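You operate a simulated robot arm through the tools that you are given. There is no shell and no other tool.

The job below is to be done with a simulated robot arm. You get a single attempt, and the scene is never put back.

TASK
Bring the centring station's mark to the middle of the grey strip and lock the wheel.
Fine: lay it on the rests, free the yellow lock, wind the wheel till the display shows 0 mm, then lock.

Only the result counts: the job must be done as asked and must still hold three seconds after the hand-in. Knocking over, shifting, dropping, spilling or breaking anything else fails it.

THE ROBOT
A 6-joint arm with a two-finger gripper, fixed in place. Base frame: the origin is at the foot of the arm, x ahead of it, y to its left, z up; the work surface is at about z = 900. Lengths are in mm, angles in rad, forces in N, time in s.
Its first joint turns from -2.601 to 2.601 rad. Payload 1.57 kg.
Tool frame: the origin (TCP) lies between the finger pads and is the grasp point; the fingertips stand 21 mm ahead of it; z points along the fingers, y is the line along which they close. Largest opening 70 mm; the body of the gripper starts 50 mm behind the TCP.
Orientation is that of the tool frame in the base frame, as [roll, pitch, yaw] about the fixed x, y, z axes, in that order (R = Rz(yaw) Ry(pitch) Rx(roll)). With the fingers straight down and closing along the base's y, the tool's x points along the base's -x, its y along +y and its z along -z.

THE INTERFACE
- The arm moves only by the tool arm_command. Its arguments are lists of equal length, an entry for each row: "offset": the shift along the base's x, y, z in units of 40 mm (1.0 is 40 mm), a list of three; "turn": the turn, a rotation vector about the base's x, y, z in units of 6 degrees (1.0 is 6 degrees), a list of three; "gripper": the gripper command, from -1 (shut) to 1 (fully open), values between in proportion. In form: {"offset": [[tx, ty, tz], ...], "turn": [[rx, ry, rz], ...], "gripper": [gripper, ...]}. A call has 1 to 20 rows; each row shifts and turns the commanded pose from where the row before left it. A call with a number of a shift or a turn outside -1 to 1 is refused whole. Rows are played at 5 a second. More than 50 mm and 0.15 rad between two rows, or a gripper value outside its range, and nothing of the call is played. Where a pose cannot be reached the arm comes as near as it can. A force on the tool above 90 N (or 10 N above the force at the start of the call, whichever is more), or a blocked arm, ends the call early, and 0.2 s more pass. The fingers move at their own pace and stop on an object; they squeeze with about 30 N. The grip force told is the motor's: it shows also when the fingers shut on nothing. Time passes only in rows, and 0.2 s behind the last, so rows that do not move let the fingers close. It gives the time, the measured TCP pose, the force on the tool (base axes), the opening and the grip force at its end, in the units of the frame above (readings bear some noise), with the torque about the TCP (base axes, N m) and any sound that the robot's microphone picked up, and new pictures: "show" is both (left out), scene, wrist or none.
- Cameras (640 x 400 px; columns grow to the right, rows downward): "scene" is fixed at [49.9, 500.6, 1481.6]; the picture's right is [-0.79, -0.61, 0.00], its down [-0.22, 0.29, -0.93] and it looks along [0.57, -0.74, -0.36] (base axes); focal length 340 px, centre (320, 200). "wrist" rides on the gripper at [79, 4, -81] in the tool frame; the picture's right is [-0.05, 1.00, 0.00], its down [-0.67, -0.04, -0.74] and it looks along [-0.74, -0.04, 0.67] (tool axes); focal length 256 px, centre (320, 200).
- slide_trunk(by): slides the trunk up (or, below 0, down) by that many mm; the arm rides with it, the base frame stays. It gives what a move gives, with no picture.
- point_at(camera, pixels): there is no depth. For up to 12 entries [column, row, z] of the newest picture of that camera ("zoom" is the newest enlarged one), the place [x, y] in the base frame at which the ray of that pixel passes the height z, good to about 3 mm. The clock stands still meanwhile.
- zoom(camera, box): a new picture of the part [left, top, right, bottom] of that camera's present view, enlarged. The clock stands still meanwhile.
- finish_job(): hands the job in; it is judged then, once.

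Open the gripper and draw the arm clear of the work before you hand the job in, unless the task says otherwise.

The tools are called after "Emit:" as a command line: name --argument value ..., lists and objects as JSON in quotes. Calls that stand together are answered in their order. arm_command: Moves the arm, as the interface text tells. Its arguments: {"type":"object","properties":{"offset":{"type":"array","items":{"type":"array","items":{"type":"number"}}},"turn":{"type":"array","items":{"type":"array","items":{"type":"number"}}},"gripper":{"type":"array","items":{"type":"number"}},"show":{"type":"string","enum":["both","scene","wrist","none"]}},"required":["offset","turn","gripper"]} The other tools are called the same way: slide_trunk (by) slides the trunk up or down; point_at (camera, pixels) gives the place at which the rays of pixels pass given heights; zoom (camera, box) takes an enlarged picture of a part of a camera's view; finish_job () hands the job in.

At the start:

```text
time_s: 0.0
position: [672.6, 4.8, 1259.4]
ee_rot: [3.141, -0.002, -3.141]
wrist_force: [-1.1, 0.3, -0.9]
torque: [-0.03, 0.01, -0.03]
opening: 69.8
finger_force: 0.1
trunk travel left (down, up): [-940.0, 30.0]
```

scene: 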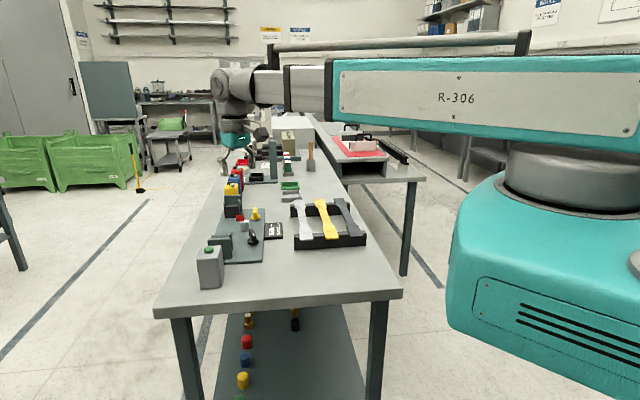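
wrist: 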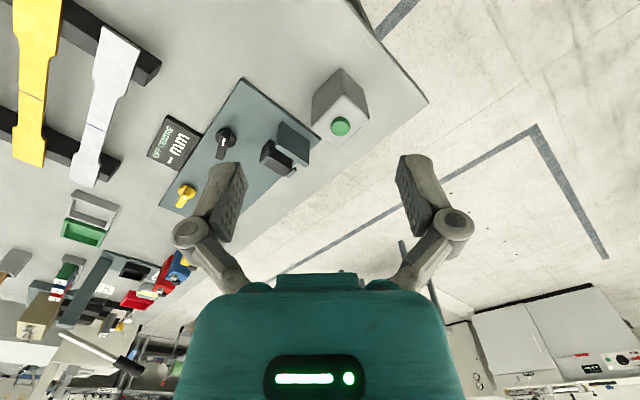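

The scene picture shows a table with a rack of three dumbbell strips (white at 302,220, yellow at 325,218, grey at 350,218) and a station with a yellow knob (255,214), a black wheel (252,238) and a display (274,230). I'll zoom in on these parts first.

Emit:
zoom --camera "scene" --box '[180, 180, 380, 305]'

Emit:
zoom --camera "wrist" --box '[130, 60, 380, 216]'

Emit:
zoom --camera "wrist" --box '[0, 0, 240, 260]'

```text
3.20 times, centred on (280, 242) of scene
```

zoom: 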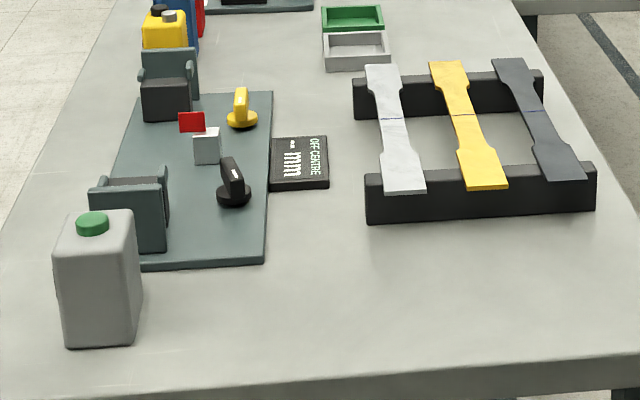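

```text
2.56 times, centred on (255, 138) of wrist
```

zoom: 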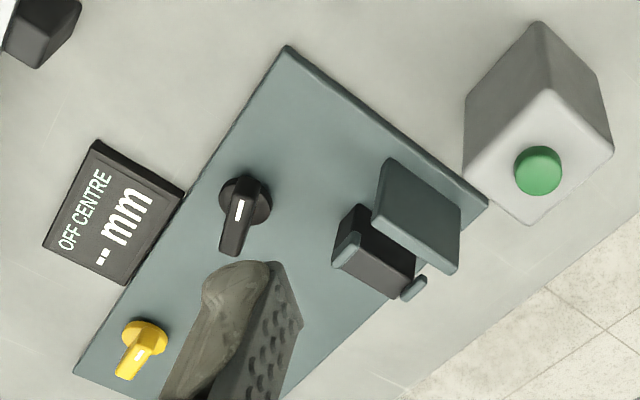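

```text
1.54 times, centred on (120, 130) of wrist
```

zoom: 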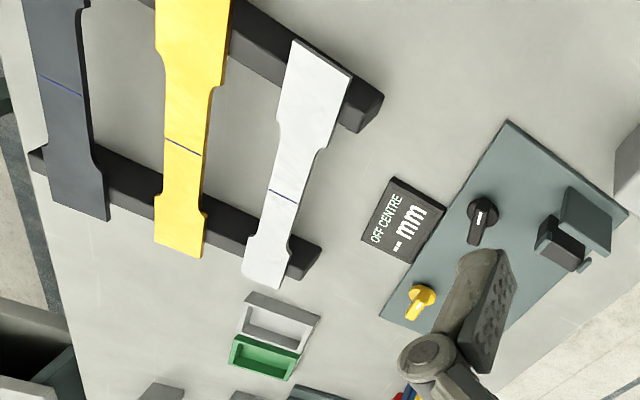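

The strips lie across a black rack, and the station has two rests with stops, a white block with a red flag between them, a black wheel knob and a yellow lock knob. I'll locate the key parts with both cameras.

Emit:
point_at --camera "scene" --pixels '[[301, 203, 940], [307, 238, 940], [320, 202, 940], [331, 236, 940], [341, 201, 940], [357, 235, 940], [255, 215, 920], [253, 239, 920], [239, 219, 930], [230, 242, 940], [244, 225, 920], [209, 250, 960]]'

Emit:
point_at --camera "wrist" --pixels '[[225, 138, 920], [186, 193, 920], [277, 155, 940], [298, 137, 940], [340, 126, 960], [173, 142, 905], [119, 30, 940], [84, 178, 940], [242, 79, 905], [323, 140, 905], [160, 206, 905]]'

```text
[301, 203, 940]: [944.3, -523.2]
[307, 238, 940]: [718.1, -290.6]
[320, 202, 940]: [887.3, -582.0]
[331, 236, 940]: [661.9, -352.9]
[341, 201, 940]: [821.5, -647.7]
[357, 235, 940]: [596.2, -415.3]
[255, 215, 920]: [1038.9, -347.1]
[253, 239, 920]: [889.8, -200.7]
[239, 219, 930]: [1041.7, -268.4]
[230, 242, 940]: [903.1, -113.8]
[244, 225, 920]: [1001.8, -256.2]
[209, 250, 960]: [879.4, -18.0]
```

```text
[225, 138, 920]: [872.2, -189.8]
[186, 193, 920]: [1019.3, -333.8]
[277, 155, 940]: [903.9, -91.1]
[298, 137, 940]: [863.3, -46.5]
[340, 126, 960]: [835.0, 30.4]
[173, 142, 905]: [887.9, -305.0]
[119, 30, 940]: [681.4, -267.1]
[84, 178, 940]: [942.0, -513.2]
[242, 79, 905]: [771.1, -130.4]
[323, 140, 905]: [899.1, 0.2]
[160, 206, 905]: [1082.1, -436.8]
```

The strips and station both run at about -45° in the base frame. I'll swing the tool over to the rack side at the same height and yaw it by -45°, so the fingers close across the strips and the camera looks along them.

Emit:
arm_command --offset '[[-0.2, -0.8, 0], [-0.2, -0.8, 0], [-0.2, -0.8, 0], [-0.2, -0.8, 0], [-0.2, -0.8, 0], [-0.2, -0.8, 0], [-0.2, -0.8, 0], [-0.2, -0.8, 0], [-0.2, -0.8, 0], [-0.2, -0.8, 0], [0, 0, 0], [0, 0, 0]]' --turn '[[0, 0, -0.75], [0, 0, -0.75], [0, 0, -0.75], [0, 0, -0.75], [0, 0, -0.75], [0, 0, -0.75], [0, 0, -0.75], [0, 0, -0.75], [0, 0, -0.75], [0, 0, -0.75], [0, 0, 0], [0, 0, 0]]' --gripper '[1, 1, 1, 1, 1, 1, 1, 1, 1, 1, 1, 1]'

```text
time_s: 2.6
position: [595.1, -314.7, 1258.7]
ee_rot: [-3.141, -0.001, 2.357]
wrist_force: [-0.1, -0.4, 0.1]
torque: [0.01, -0.04, -0.01]
opening: 70.0
finger_force: 0.0
trunk travel left (down, up): [-940.0, 30.0]
```

scene: 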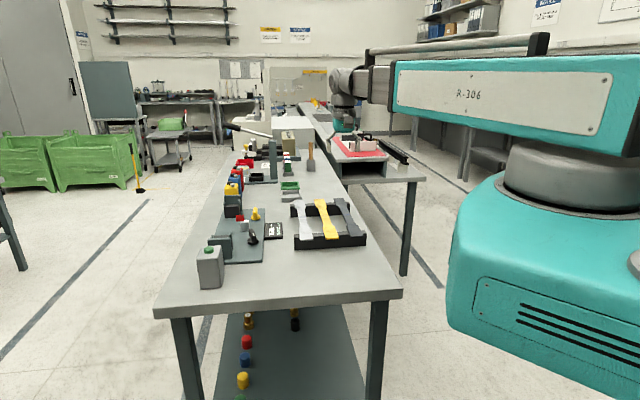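
wrist: 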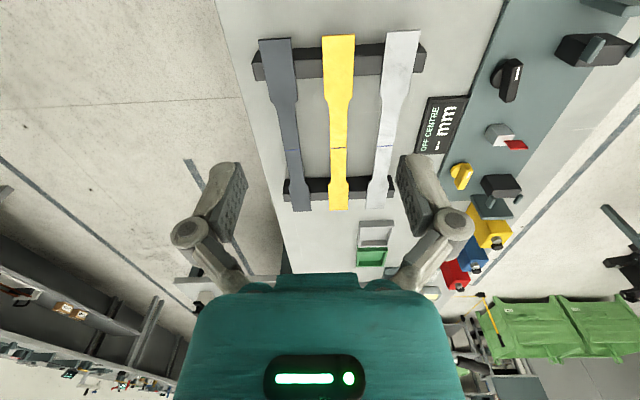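

The strips now run vertically in the wrist view: the grey one spans about (275,40) to (301,210), and the station is on the right. I'll zoom in on both.

Emit:
zoom --camera "wrist" --box '[230, 10, 470, 240]'

Emit:
zoom --camera "wrist" --box '[400, 0, 640, 260]'

Emit:
point_at --camera "wrist" --pixels '[[275, 40, 940], [301, 210, 940], [292, 150, 940], [338, 37, 940], [338, 210, 940], [402, 32, 940], [378, 208, 940], [460, 172, 930], [507, 72, 930], [590, 52, 940], [500, 188, 940], [515, 145, 950]]'

```text
1.74 times, centred on (350, 125) of wrist
```

zoom: 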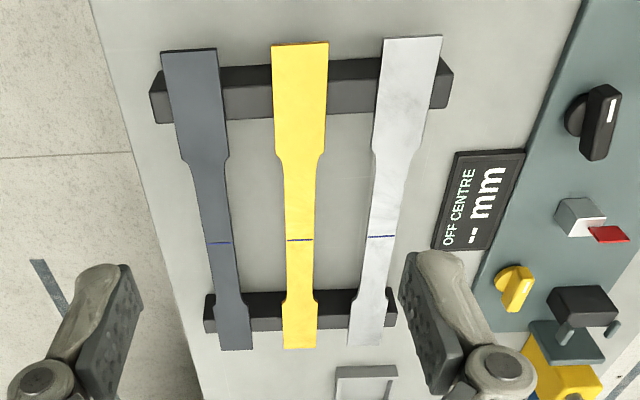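

```text
1.54 times, centred on (520, 130) of wrist
```

zoom: 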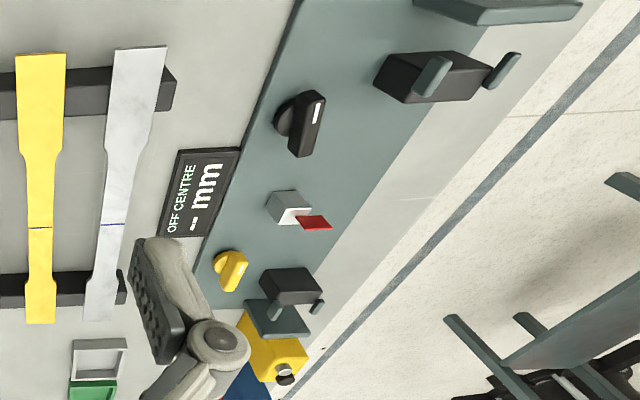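

```text
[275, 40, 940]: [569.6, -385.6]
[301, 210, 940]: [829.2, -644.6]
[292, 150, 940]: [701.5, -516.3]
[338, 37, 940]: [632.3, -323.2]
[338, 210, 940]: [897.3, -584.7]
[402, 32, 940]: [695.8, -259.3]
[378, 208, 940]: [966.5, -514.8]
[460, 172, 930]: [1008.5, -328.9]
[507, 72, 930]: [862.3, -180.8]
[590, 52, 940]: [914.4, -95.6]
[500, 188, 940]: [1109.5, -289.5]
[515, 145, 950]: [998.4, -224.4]
```

The grey strip spans roughly (570,-386) to (829,-645) and the station centre is near (1000,-190), close to the reach limit. I'll move the camera closer to the station to get exact geometry.

Emit:
arm_command --offset '[[0.585, 0.74, -0.27], [0.585, 0.74, -0.27], [0.585, 0.74, -0.27], [0.585, 0.74, -0.27], [0.585, 0.74, -0.27], [0.585, 0.74, -0.27], [0.585, 0.74, -0.27], [0.585, 0.74, -0.27], [0.585, 0.74, -0.27], [0.585, 0.74, -0.27], [0, 0, 0], [0, 0, 0]]' --turn '[[0, 0, 0], [0, 0, 0], [0, 0, 0], [0, 0, 0], [0, 0, 0], [0, 0, 0], [0, 0, 0], [0, 0, 0], [0, 0, 0], [0, 0, 0], [0, 0, 0], [0, 0, 0]]' --gripper '[1, 1, 1, 1, 1, 1, 1, 1, 1, 1, 1, 1]'

```text
time_s: 5.2
position: [828.3, -19.5, 1259.0]
ee_rot: [-3.142, 0.001, 2.357]
wrist_force: [0.5, -0.2, 0.5]
torque: [-0.02, -0.02, -0.01]
opening: 70.0
finger_force: 0.0
out of reach, approached as far as the arm can: row 1, 2, 3, 4, 5, 6, 7, 8, 9, 10
trunk travel left (down, up): [-940.0, 30.0]
```

scene: 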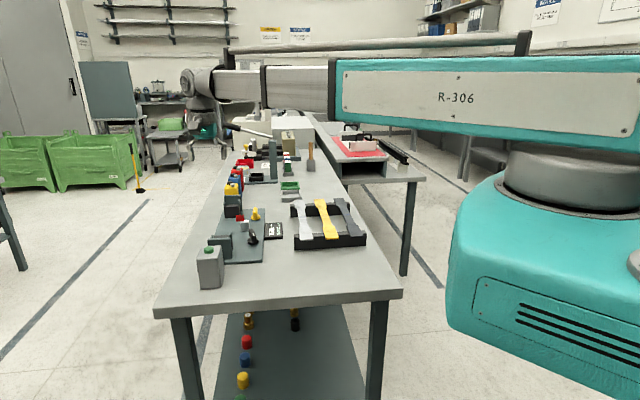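
wrist: 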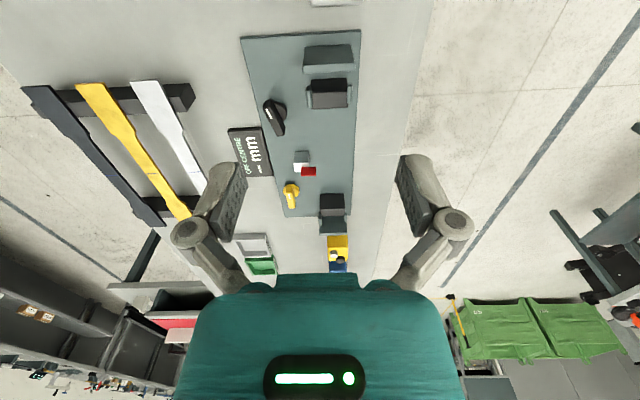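

All rows report "out of reach" because z stayed at 1259 while x and y followed, so the arm seems to get its height from the trunk. I'll lower the trunk 150 mm and then see how the pose responds.

Emit:
slide_trunk --by -150

```text
time_s: 7.0
position: [827.3, -19.4, 1108.8]
ee_rot: [-3.141, 0.001, 2.357]
wrist_force: [0.1, 0.0, -0.7]
torque: [0.01, 0.05, 0.03]
opening: 70.0
finger_force: 0.1
trunk travel left (down, up): [-790.0, 180.0]
```

The trunk lowered the TCP to z = 1108.8. I'll play an empty row to see whether the pose stays put and to get new pictures.

Emit:
arm_command --offset '[[0, 0, 0]]' --turn '[[0, 0, 0]]' --gripper '[1]'

```text
time_s: 7.3
position: [827.3, -20.7, 1108.5]
ee_rot: [3.142, -0.002, 2.356]
wrist_force: [0.5, 0.6, -0.3]
torque: [-0.04, 0.04, -0.03]
opening: 70.3
finger_force: 0.1
trunk travel left (down, up): [-790.0, 180.0]
```

scene: 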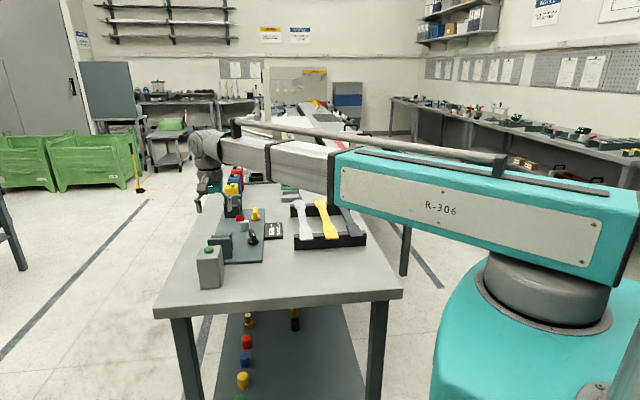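
wrist: 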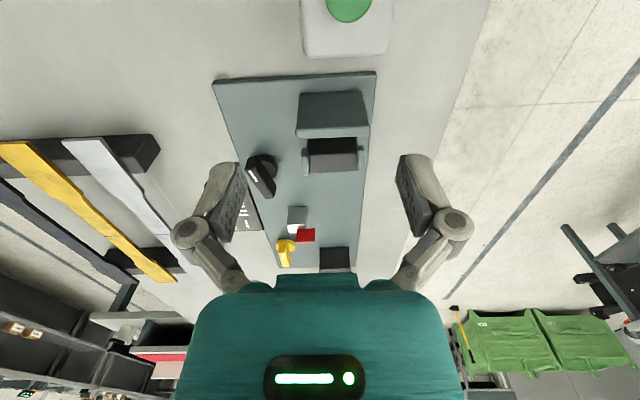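

The commanded pose follows the measured one after a trunk slide. I'll zoom on the station here for geometry.

Emit:
zoom --camera "wrist" --box '[180, 60, 420, 280]'

Emit:
zoom --camera "wrist" --box '[230, 190, 370, 280]'

Emit:
zoom --camera "scene" --box '[190, 180, 310, 290]'

```text
1.82 times, centred on (300, 170) of wrist
```

zoom: 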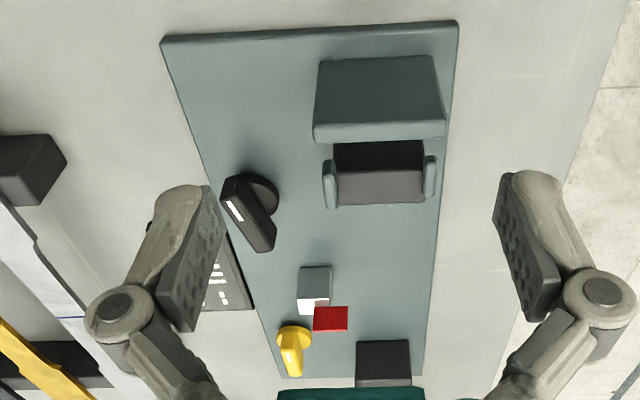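

```text
4.44 times, centred on (300, 235) of wrist
```

zoom: 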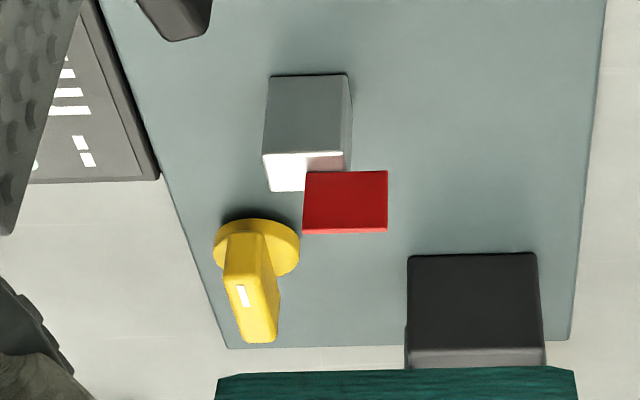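

```text
3.64 times, centred on (250, 235) of scene
```

zoom: 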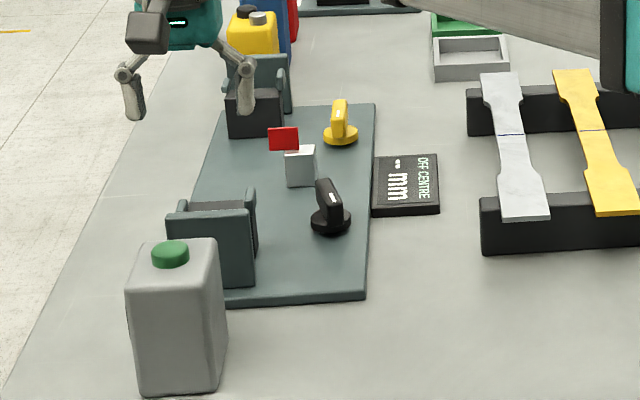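

The station layout is clear: near rest with an end wall, far rest, wheel, lock, and carriage with a red flag. I'll query the rays of its corners and tops in this view.

Emit:
point_at --camera "wrist" --pixels '[[212.6, 82.1, 905], [375.8, 72.2, 905], [356.1, 266.1, 905], [279.3, 268.1, 905], [308.8, 154.6, 940], [356, 154.6, 940], [305.5, 174.4, 940], [357.7, 172.2, 940], [319.4, 268.8, 940], [349.5, 268.8, 940], [296.6, 228.7, 940], [315.1, 242.2, 940]]'

Emit:
zoom --camera "wrist" --box '[220, 130, 300, 210]'

```text
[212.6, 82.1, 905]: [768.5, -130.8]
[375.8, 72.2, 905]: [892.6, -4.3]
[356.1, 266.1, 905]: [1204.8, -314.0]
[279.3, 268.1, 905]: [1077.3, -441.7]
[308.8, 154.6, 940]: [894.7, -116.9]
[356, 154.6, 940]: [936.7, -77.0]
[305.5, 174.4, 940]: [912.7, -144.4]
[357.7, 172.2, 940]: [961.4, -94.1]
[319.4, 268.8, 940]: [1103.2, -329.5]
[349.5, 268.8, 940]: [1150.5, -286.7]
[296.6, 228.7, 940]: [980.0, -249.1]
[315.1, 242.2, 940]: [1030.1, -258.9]
```

```text
5.00 times, centred on (260, 170) of wrist
```

zoom: 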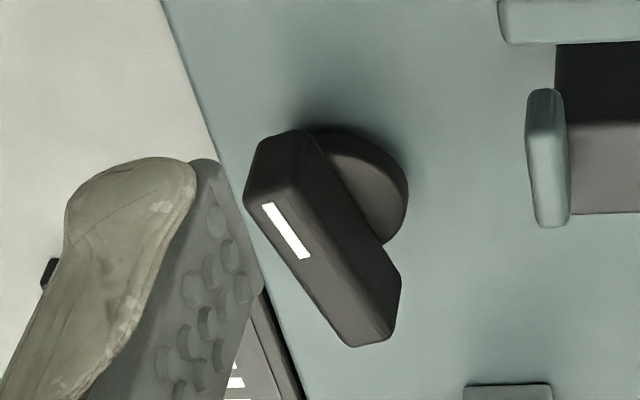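

The plate top is near z = 905, about 177 × 440 mm, with the strip's target centre near (1015,-197), beyond the 980 mm tool-down reach. I'll test a tilt in place (4 × 6° about the closing axis, tips outward) at this safe height to learn how the arm copes.

Emit:
arm_command --offset '[[0, 0, 0], [0, 0, 0], [0, 0, 0], [0, 0, 0], [0, 0, 0]]' --turn '[[-0.707, -0.707, 0], [-0.707, -0.707, 0], [-0.707, -0.707, 0], [-0.707, -0.707, 0], [0, 0, 0]]' --gripper '[1, 1, 1, 1, 1]'

```text
time_s: 8.6
position: [827.4, -18.5, 1123.9]
ee_rot: [3.142, 0.419, 2.358]
wrist_force: [-0.2, 0.2, -0.3]
torque: [-0.01, 0.02, -0.01]
opening: 70.0
finger_force: 0.1
out of reach, approached as far as the arm can: row 2, 3, 4
trunk travel left (down, up): [-790.0, 180.0]
```

scene: 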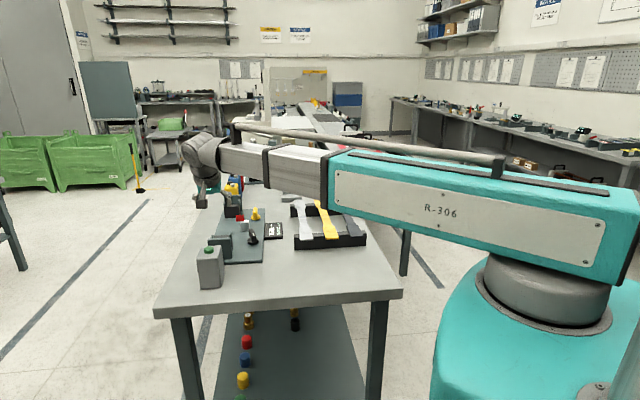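
wrist: 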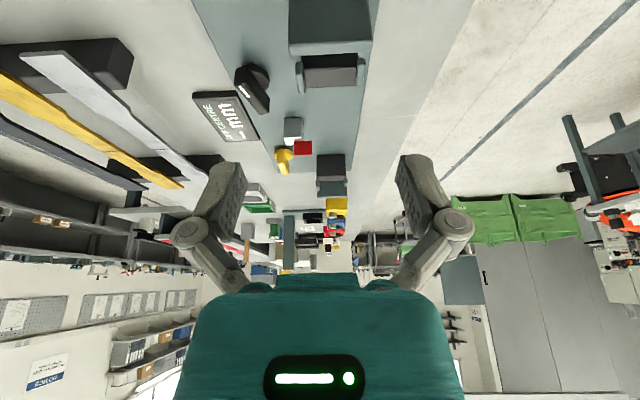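

The 24° tilt kept x,y and raised z by 15 mm, so the wrist pivot is about 177 mm behind the TCP and height comes only from the trunk. A tilt gives me the extra reach; now I'll measure heights with a high zoom of the scene camera.

Emit:
zoom --camera "scene" --box '[200, 196, 280, 246]'

Emit:
zoom --camera "scene" --box '[190, 225, 280, 290]'

Emit:
zoom --camera "wrist" --box '[220, 0, 380, 200]'

```text
8.00 times, centred on (240, 221) of scene
```

zoom: 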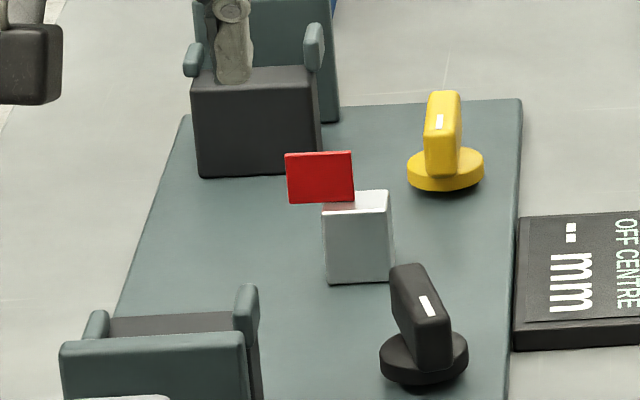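

```text
6.15 times, centred on (235, 258) of scene
```

zoom: 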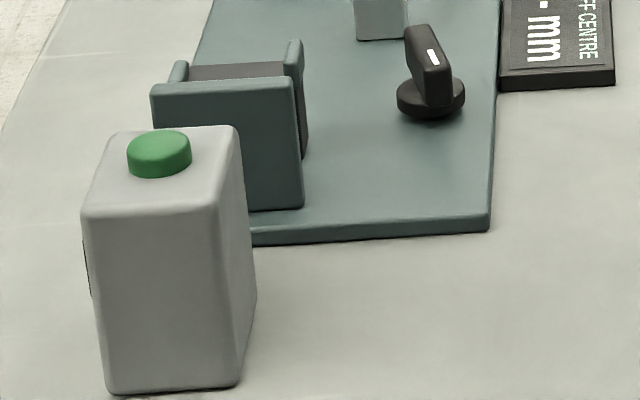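

```text
2.00 times, centred on (300, 100) of wrist
```

zoom: 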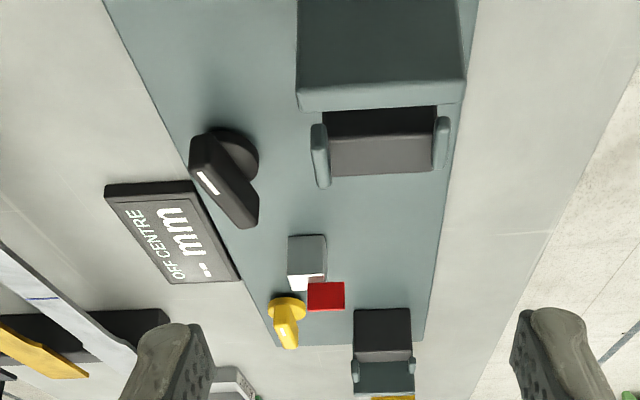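

I'll zoom tightly on the carriage flag and far rest from the scene camera to triangulate heights against the wrist rays.

Emit:
zoom --camera "scene" --box '[218, 196, 250, 216]'

Emit:
zoom --camera "scene" --box '[230, 208, 262, 248]'

Emit:
point_at --camera "scene" --pixels '[[244.4, 221.3, 940], [244.4, 221.3, 960], [235.6, 215.1, 940], [235.6, 215.1, 960], [241, 231.4, 905], [255.6, 217.5, 905], [232.4, 259.3, 905], [230.6, 238.8, 960], [226.5, 235.6, 940], [226.5, 235.6, 960]]'

```text
16.00 times, centred on (234, 206) of scene
```

zoom: 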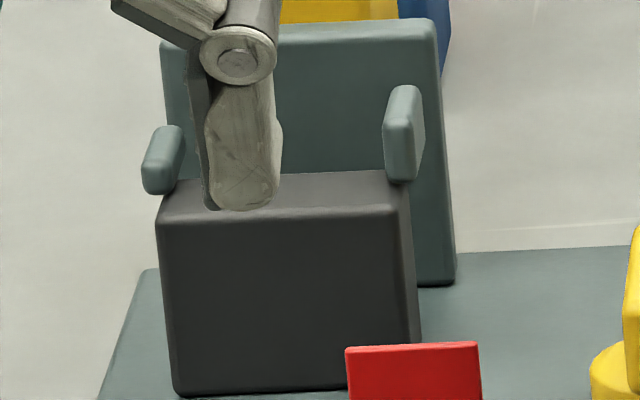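

```text
10.00 times, centred on (246, 228) of scene
```

zoom: 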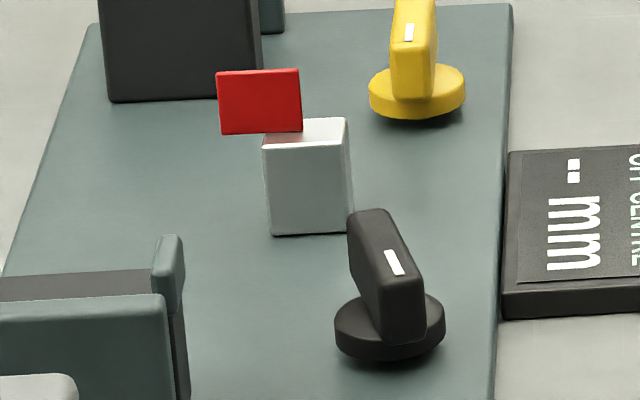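

```text
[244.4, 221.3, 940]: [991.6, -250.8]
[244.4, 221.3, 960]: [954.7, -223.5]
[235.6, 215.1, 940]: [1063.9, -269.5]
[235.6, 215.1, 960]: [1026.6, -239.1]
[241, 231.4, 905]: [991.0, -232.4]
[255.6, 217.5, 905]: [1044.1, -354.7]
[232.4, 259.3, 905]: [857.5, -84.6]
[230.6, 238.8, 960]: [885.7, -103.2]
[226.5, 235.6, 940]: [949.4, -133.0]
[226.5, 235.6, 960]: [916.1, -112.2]
```

The flag turns out to be a vertical plate (about u=217 along the station, z 951–976) near the strip's edge, so I must grip away from the strip's middle. Next I query the rest-top corners.

Emit:
point_at --camera "scene" --pixels '[[239.3, 206.4, 940], [239.3, 206.4, 960], [223.8, 207.4, 940], [223.8, 207.4, 960], [229.0, 235.6, 940], [229.0, 235.6, 960]]'

Emit:
point_at --camera "zoom" --pixels '[[150, 270, 940], [150, 270, 960], [5, 278, 940], [5, 278, 960], [417, 118, 905], [390, 357, 905], [270, 235, 905], [511, 5, 905]]'

```text
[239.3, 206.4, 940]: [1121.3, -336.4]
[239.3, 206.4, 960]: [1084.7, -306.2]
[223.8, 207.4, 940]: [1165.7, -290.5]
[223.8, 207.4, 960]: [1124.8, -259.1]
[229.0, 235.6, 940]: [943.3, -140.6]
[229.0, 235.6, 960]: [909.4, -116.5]
```

```text
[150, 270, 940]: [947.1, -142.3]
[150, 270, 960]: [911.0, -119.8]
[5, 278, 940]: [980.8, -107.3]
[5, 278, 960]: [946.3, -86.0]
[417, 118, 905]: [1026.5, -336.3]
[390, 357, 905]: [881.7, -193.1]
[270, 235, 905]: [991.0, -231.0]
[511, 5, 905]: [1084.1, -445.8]
```

Triangulation gives rest tops at about z = 960, with the station centre near (1013,-195). Now I'll straighten the tool and move over the rack to measure the grey strip.

Emit:
arm_command --offset '[[-0.56, -0.746, 0], [-0.56, -0.746, 0], [-0.56, -0.746, 0], [-0.56, -0.746, 0], [-0.56, -0.746, 0], [-0.56, -0.746, 0], [-0.56, -0.746, 0], [-0.56, -0.746, 0], [-0.56, -0.746, 0], [-0.56, -0.746, 0], [-0.56, -0.746, 0], [-0.56, -0.746, 0], [0, 0, 0], [0, 0, 0]]' --turn '[[0.2357, 0.2357, 0], [0.2357, 0.2357, 0], [0.2357, 0.2357, 0], [0.2357, 0.2357, 0], [0.2357, 0.2357, 0], [0.2357, 0.2357, 0], [0.2357, 0.2357, 0], [0.2357, 0.2357, 0], [0.2357, 0.2357, 0], [0.2357, 0.2357, 0], [0.2357, 0.2357, 0], [0.2357, 0.2357, 0], [0, 0, 0], [0, 0, 0]]' --gripper '[1, 1, 1, 1, 1, 1, 1, 1, 1, 1, 1, 1, 1, 1]'

```text
time_s: 11.6
position: [556.6, -377.0, 1107.8]
ee_rot: [-3.14, 0.002, 2.357]
wrist_force: [0.1, 0.1, -0.2]
torque: [-0.05, 0.01, -0.02]
opening: 70.0
finger_force: 0.1
out of reach, approached as far as the arm can: row 2, 4, 8, 11
trunk travel left (down, up): [-790.0, 180.0]
```

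scene: 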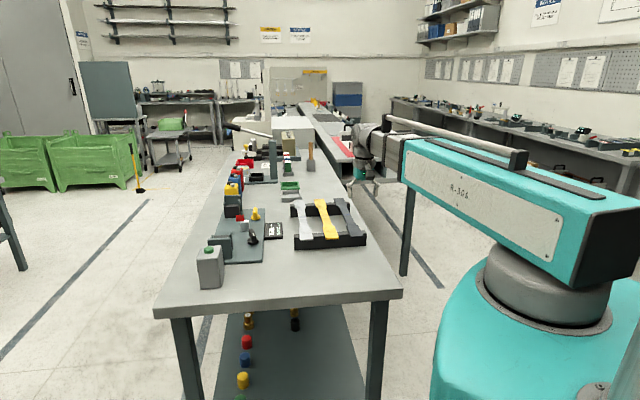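
wrist: 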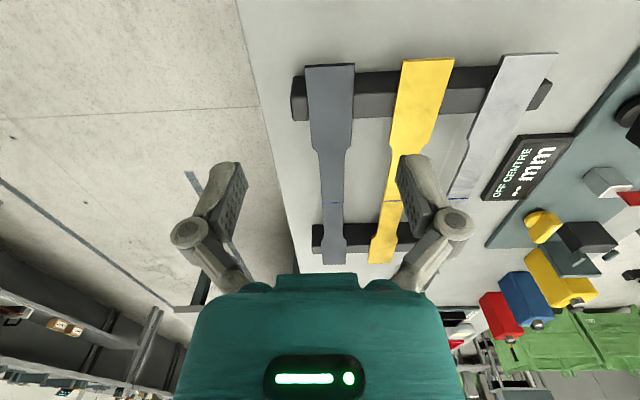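

The grey strip is now central in the wrist view, from (330,65) to (335,263), and unobstructed in the scene view. I'll zoom both for accurate corners.

Emit:
zoom --camera "scene" --box '[320, 190, 376, 254]'

Emit:
zoom --camera "wrist" --box '[220, 40, 460, 280]'

```text
6.25 times, centred on (348, 222) of scene
```

zoom: 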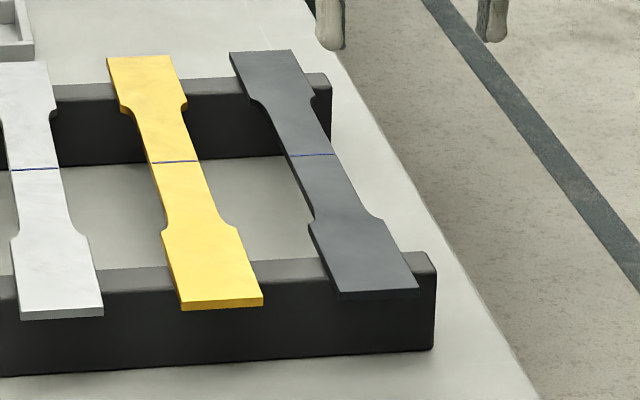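

```text
1.67 times, centred on (340, 160) of wrist
```

zoom: 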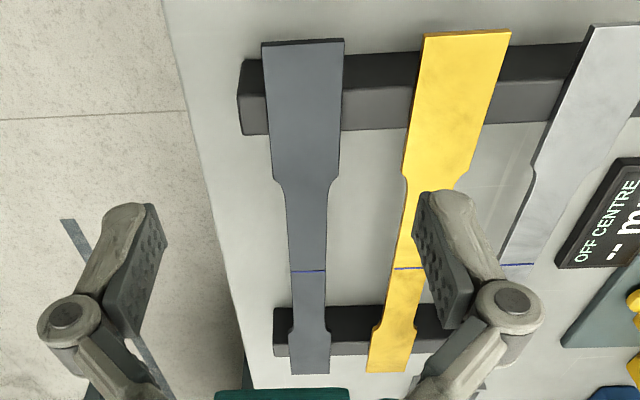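

I'll query the rays for the grey strip's corners and blue mark from both cameras.

Emit:
point_at --camera "wrist" --pixels '[[305.3, 66.6, 940], [353.8, 65.4, 940], [322.6, 264.2, 940], [346.6, 263.6, 940], [322, 202.5, 940], [344.2, 202.5, 940], [305.3, 66.6, 960], [353.8, 65.4, 960], [322.6, 264.2, 960], [346.6, 263.6, 960], [322, 202.5, 960], [344.2, 202.5, 960]]'

Emit:
point_at --camera "scene" --pixels '[[363.8, 236.1, 940], [351.0, 236.6, 940], [343.5, 198.0, 940], [333.4, 198.5, 940], [350.6, 214.5, 940], [342.9, 215.1, 940], [363.8, 236.1, 960], [351.0, 236.6, 960], [343.5, 198.0, 960], [333.4, 198.5, 960], [350.6, 214.5, 960], [342.9, 215.1, 960]]'

```text
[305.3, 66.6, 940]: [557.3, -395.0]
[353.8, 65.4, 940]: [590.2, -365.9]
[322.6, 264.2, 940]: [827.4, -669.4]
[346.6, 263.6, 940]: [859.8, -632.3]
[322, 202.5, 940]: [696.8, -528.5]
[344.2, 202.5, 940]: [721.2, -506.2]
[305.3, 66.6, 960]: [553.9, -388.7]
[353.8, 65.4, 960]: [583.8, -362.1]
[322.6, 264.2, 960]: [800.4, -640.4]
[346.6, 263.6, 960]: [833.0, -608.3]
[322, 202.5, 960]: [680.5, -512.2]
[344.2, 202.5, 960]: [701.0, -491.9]
```

```text
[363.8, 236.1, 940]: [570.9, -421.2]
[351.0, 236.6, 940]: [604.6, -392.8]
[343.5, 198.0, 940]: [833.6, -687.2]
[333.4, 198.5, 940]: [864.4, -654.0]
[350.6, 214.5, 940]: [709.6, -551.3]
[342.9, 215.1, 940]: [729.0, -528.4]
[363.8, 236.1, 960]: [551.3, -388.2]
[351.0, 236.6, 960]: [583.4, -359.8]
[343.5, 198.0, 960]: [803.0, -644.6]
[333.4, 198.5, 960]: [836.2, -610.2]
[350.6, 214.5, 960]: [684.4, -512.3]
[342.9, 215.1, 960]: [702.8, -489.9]
```

Both views agree at z ≈ 960 for the grey strip's top: 354 mm long, ends 41 mm wide, neck 29 mm wide, and the mark at its middle (692,-502). I'll check the end walls' positions at the station.

Emit:
zoom --camera "scene" --box '[216, 190, 256, 215]'

Emit:
zoom --camera "scene" --box '[205, 228, 253, 268]'

```text
16.00 times, centred on (236, 202) of scene
```

zoom: 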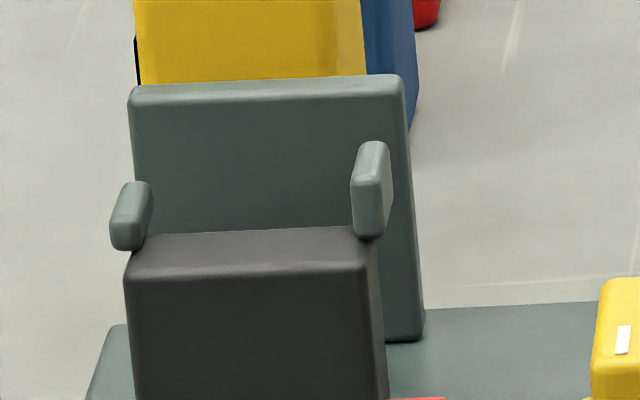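

```text
10.00 times, centred on (229, 248) of scene
```

zoom: 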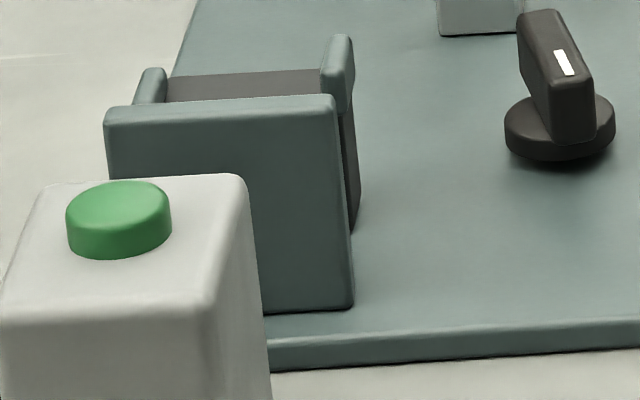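

I'll query the wall corner positions in these views.

Emit:
point_at --camera "zoom" --pixels '[[353, 308, 905], [337, 117, 975], [333, 97, 975], [337, 117, 985], [333, 97, 985], [358, 228, 905], [166, 103, 960], [320, 70, 955], [560, 155, 905], [560, 60, 945]]'

Emit:
point_at --camera "scene" --pixels '[[242.3, 210.8, 905], [241.2, 194.8, 975], [241.2, 194.8, 985], [224.5, 195.3, 975], [224.5, 195.3, 985], [238.4, 204.3, 955], [224.4, 206.2, 955]]'

```text
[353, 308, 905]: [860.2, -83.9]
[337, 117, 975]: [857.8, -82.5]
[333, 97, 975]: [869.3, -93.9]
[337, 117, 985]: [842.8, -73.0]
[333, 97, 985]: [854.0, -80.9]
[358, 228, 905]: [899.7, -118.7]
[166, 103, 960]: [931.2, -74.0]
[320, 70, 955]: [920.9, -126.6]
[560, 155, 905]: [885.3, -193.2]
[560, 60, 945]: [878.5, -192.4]
```

```text
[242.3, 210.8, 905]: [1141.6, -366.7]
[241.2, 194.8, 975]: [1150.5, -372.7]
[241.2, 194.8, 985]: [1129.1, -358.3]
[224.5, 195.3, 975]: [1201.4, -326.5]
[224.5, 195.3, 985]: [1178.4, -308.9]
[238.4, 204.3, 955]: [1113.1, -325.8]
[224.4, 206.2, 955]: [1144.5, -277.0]
```

Geometry is settled: rest tops ≈ 960, walls' inner faces ≈ 390 mm apart, guides ≈ 51 mm apart and station centre ≈ (1014,-196). I'll tilt 18° and move above the grip point, which is 40 mm nearer than the mark (664,-474) to stay clear of the flag later.

Emit:
arm_command --offset '[[0.536, -0.483, 0], [0.536, -0.483, 0], [0.536, -0.483, 0], [0.536, -0.483, 0], [0.536, -0.483, 0], [0, 0, 0], [0, 0, 0]]' --turn '[[-0.424, -0.424, 0], [-0.424, -0.424, 0], [-0.424, -0.424, 0], [-0.424, -0.424, 0], [-0.424, -0.424, 0], [0, 0, 0], [0, 0, 0]]' --gripper '[1, 1, 1, 1, 1, 1, 1]'

```text
time_s: 13.2
position: [664.7, -476.6, 1118.0]
ee_rot: [3.141, 0.314, 2.356]
wrist_force: [0.3, 0.8, -0.3]
torque: [0.01, 0.01, 0.01]
opening: 70.0
finger_force: 0.1
out of reach, approached as far as the arm can: row 4, 5
trunk travel left (down, up): [-790.0, 180.0]
```

scene: 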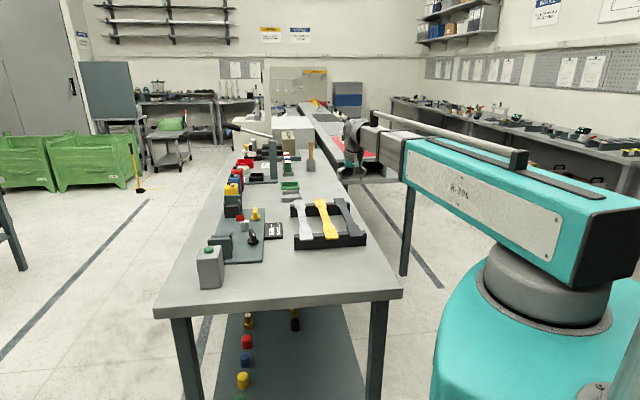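
wrist: 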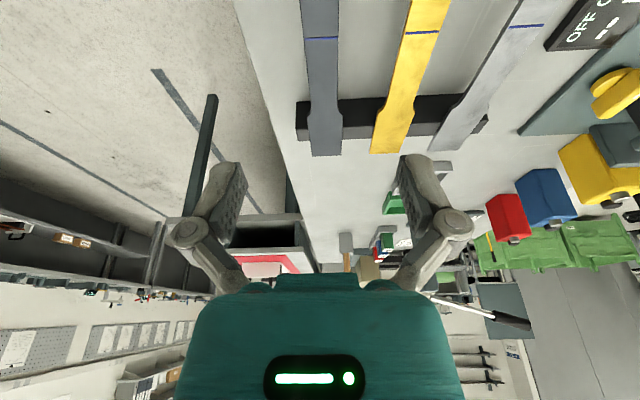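

TCP is at (664.7,-476.6,1118) with an 18° tilt. I'll lower the trunk 100 mm and check the alignment before going around the strip.

Emit:
slide_trunk --by -100

Emit:
arm_command --offset '[[0, 0, 0]]' --turn '[[0, 0, 0]]' --gripper '[1]'

```text
time_s: 14.5
position: [664.1, -474.3, 1017.8]
ee_rot: [-3.142, 0.314, 2.356]
wrist_force: [-0.6, -0.1, -1.0]
torque: [0.02, 0.0, 0.01]
opening: 69.9
finger_force: 0.1
trunk travel left (down, up): [-690.0, 280.0]
```

```text
time_s: 14.9
position: [664.7, -474.8, 1016.8]
ee_rot: [3.141, 0.314, 2.357]
wrist_force: [-0.5, 0.0, 0.2]
torque: [0.01, 0.0, 0.0]
opening: 69.9
finger_force: 0.0
trunk travel left (down, up): [-690.0, 280.0]
```

scene: 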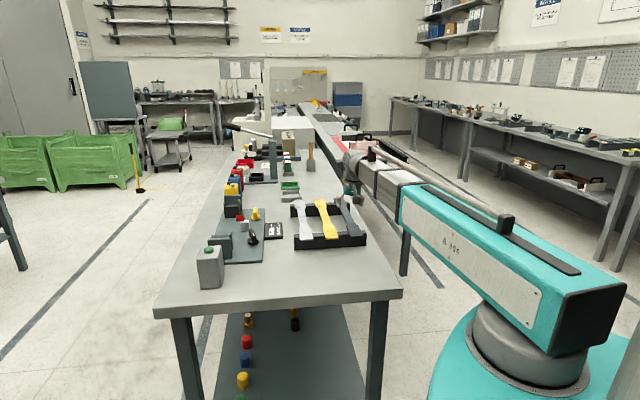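
wrist: 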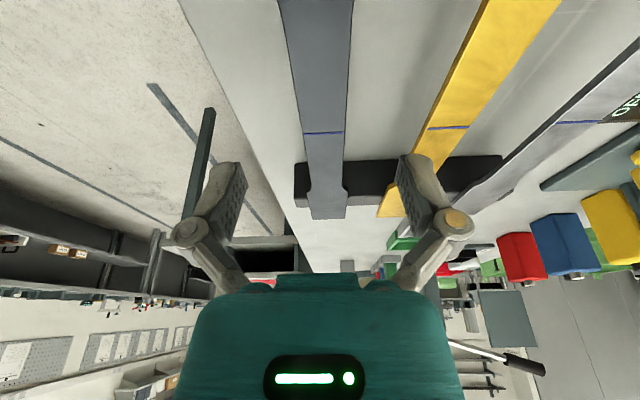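

The grey strip is centred between the fingers (mark at 324,133). I'll lower another 45 mm, then check.

Emit:
slide_trunk --by -45

Emit:
arm_command --offset '[[0, 0, 0]]' --turn '[[0, 0, 0]]' --gripper '[1]'

Emit:
zoom --camera "scene" --box '[310, 150, 390, 250]'

```text
time_s: 15.8
position: [664.4, -476.3, 972.1]
ee_rot: [-3.141, 0.313, 2.355]
wrist_force: [0.4, -0.1, 0.5]
torque: [0.0, -0.02, 0.01]
opening: 69.8
finger_force: 0.0
trunk travel left (down, up): [-645.0, 325.0]
```

```text
time_s: 16.2
position: [665.3, -475.0, 972.8]
ee_rot: [3.141, 0.314, 2.355]
wrist_force: [0.3, -0.6, 0.7]
torque: [-0.02, -0.01, 0.02]
opening: 70.3
finger_force: 0.0
trunk travel left (down, up): [-645.0, 325.0]
```

scene: 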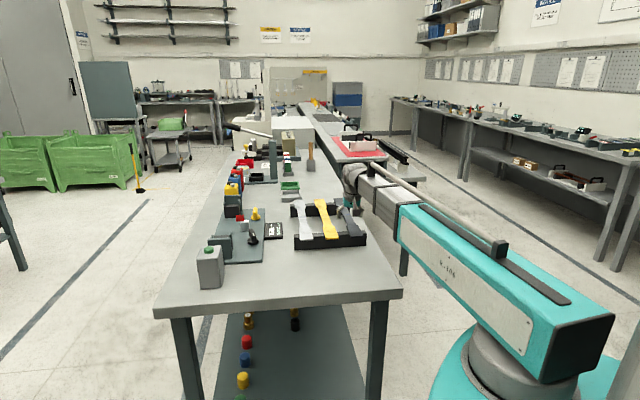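
wrist: 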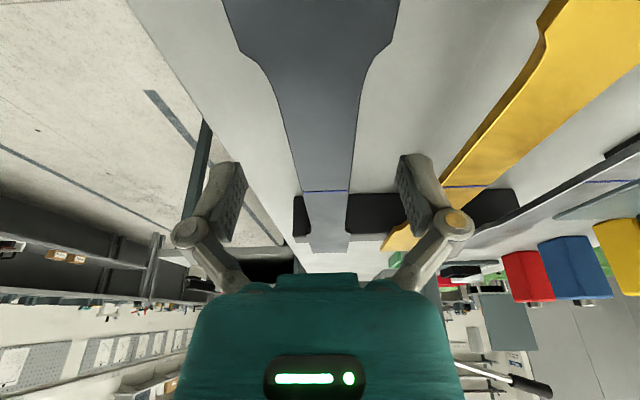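

```text
4.00 times, centred on (350, 200) of scene
```

zoom: 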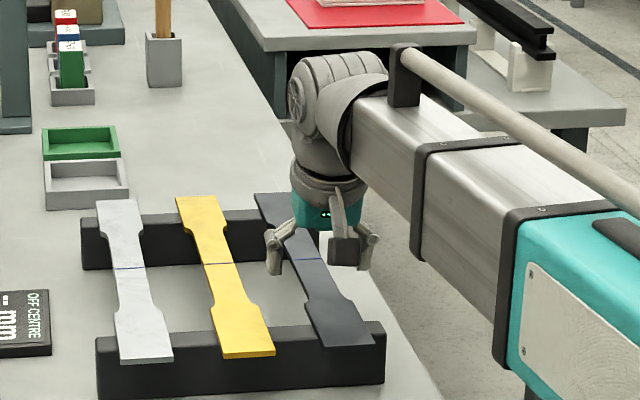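

Alignment is good: the strip's neck runs between the two fingers. I'll lower the last 15 mm so the pads straddle the strip at z ≈ 957.

Emit:
slide_trunk --by -15

Emit:
arm_command --offset '[[0, 0, 0], [0, 0, 0], [0, 0, 0], [0, 0, 0], [0, 0, 0], [0, 0, 0]]' --turn '[[0, 0, 0], [0, 0, 0], [0, 0, 0], [0, 0, 0], [0, 0, 0], [0, 0, 0]]' --gripper '[0.3, -0.1, -1, -1, -1, -1]'

```text
time_s: 16.8
position: [664.5, -475.7, 958.3]
ee_rot: [-3.141, 0.314, 2.358]
wrist_force: [0.2, -0.1, 0.0]
torque: [-0.03, 0.0, 0.0]
opening: 70.0
finger_force: 0.0
trunk travel left (down, up): [-630.0, 340.0]
```

```text
time_s: 18.2
position: [664.8, -475.4, 957.2]
ee_rot: [3.141, 0.314, 2.358]
wrist_force: [2.7, 1.5, 2.1]
torque: [0.05, 0.05, 0.15]
opening: 29.1
finger_force: 30.4
trunk travel left (down, up): [-630.0, 340.0]
```

scene: 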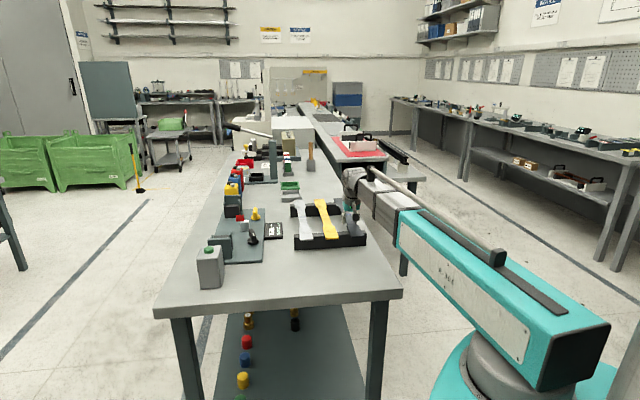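
wrist: 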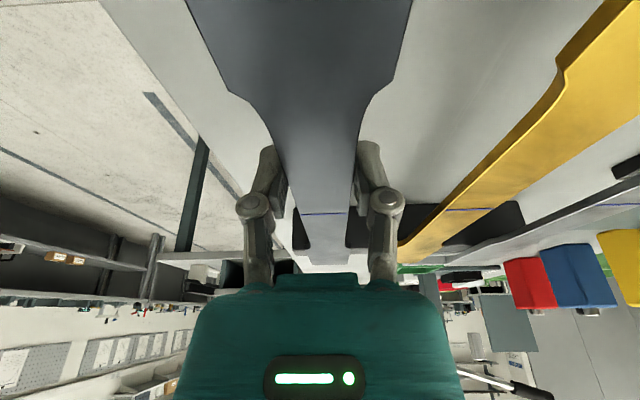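

The fingers closed on the neck at 29.1 mm with 30 N. I'll lift the trunk 20 mm and check the strip stays level.

Emit:
slide_trunk --by 20

Emit:
arm_command --offset '[[0, 0, 0]]' --turn '[[0, 0, 0]]' --gripper '[-1]'

Emit:
zoom --camera "scene" --box '[290, 160, 390, 250]'

```text
time_s: 18.9
position: [665.5, -475.5, 977.0]
ee_rot: [3.141, 0.314, 2.356]
wrist_force: [0.0, 0.2, -6.5]
torque: [0.2, 0.23, 0.0]
opening: 29.2
finger_force: 30.4
trunk travel left (down, up): [-650.0, 320.0]
```

```text
time_s: 19.3
position: [665.4, -475.3, 977.0]
ee_rot: [3.141, 0.314, 2.356]
wrist_force: [0.0, 0.2, -5.8]
torque: [0.21, 0.18, -0.01]
opening: 29.3
finger_force: 30.1
trunk travel left (down, up): [-650.0, 320.0]
```

scene: 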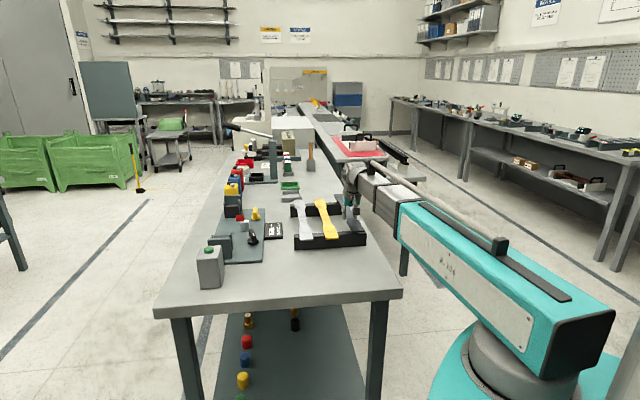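
wrist: 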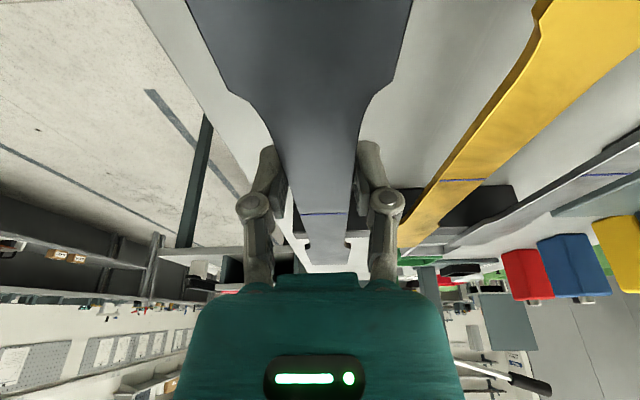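

```text
4.44 times, centred on (340, 205) of scene
```

zoom: 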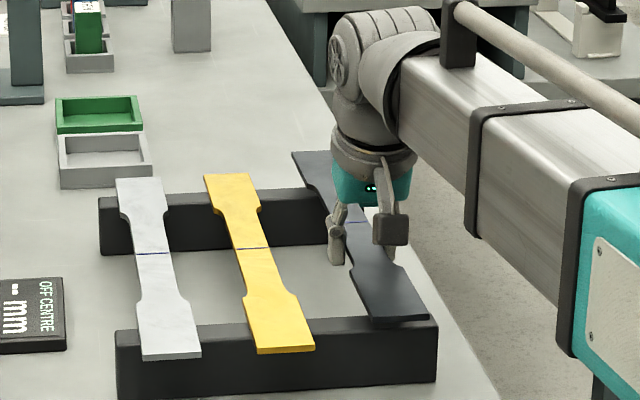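

The strip is lifted level, weighing about 6 N, with no slip at the mark. I'll raise another 70 mm to clear the flag and walls.

Emit:
slide_trunk --by 70

Emit:
arm_command --offset '[[0, 0, 0]]' --turn '[[0, 0, 0]]' --gripper '[-1]'

Emit:
zoom --camera "scene" --box '[290, 130, 390, 230]'

```text
time_s: 20.3
position: [663.8, -475.3, 1047.7]
ee_rot: [3.141, 0.314, 2.355]
wrist_force: [-0.7, -0.9, -6.5]
torque: [0.17, 0.19, -0.01]
opening: 29.0
finger_force: 30.2
trunk travel left (down, up): [-720.0, 250.0]
```

```text
time_s: 20.7
position: [665.0, -474.1, 1045.8]
ee_rot: [-3.141, 0.313, 2.357]
wrist_force: [0.4, 0.2, -6.3]
torque: [0.19, 0.19, 0.01]
opening: 29.3
finger_force: 30.4
trunk travel left (down, up): [-720.0, 250.0]
```

scene: 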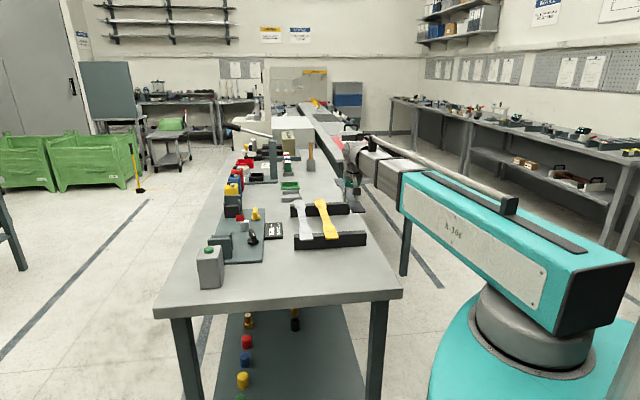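
wrist: 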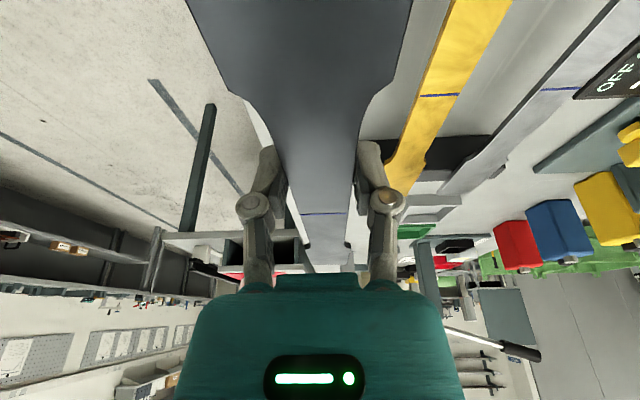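

```text
4.00 times, centred on (340, 180) of scene
```

zoom: 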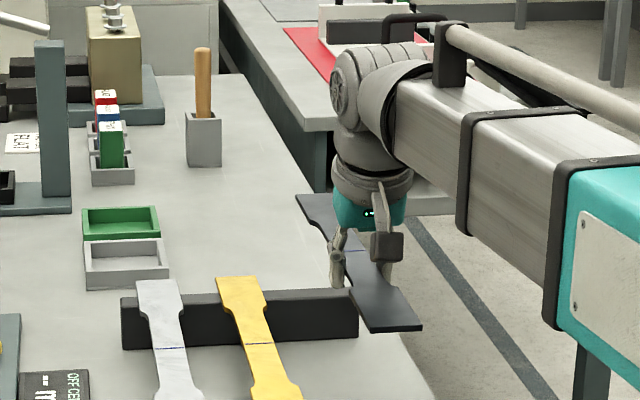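

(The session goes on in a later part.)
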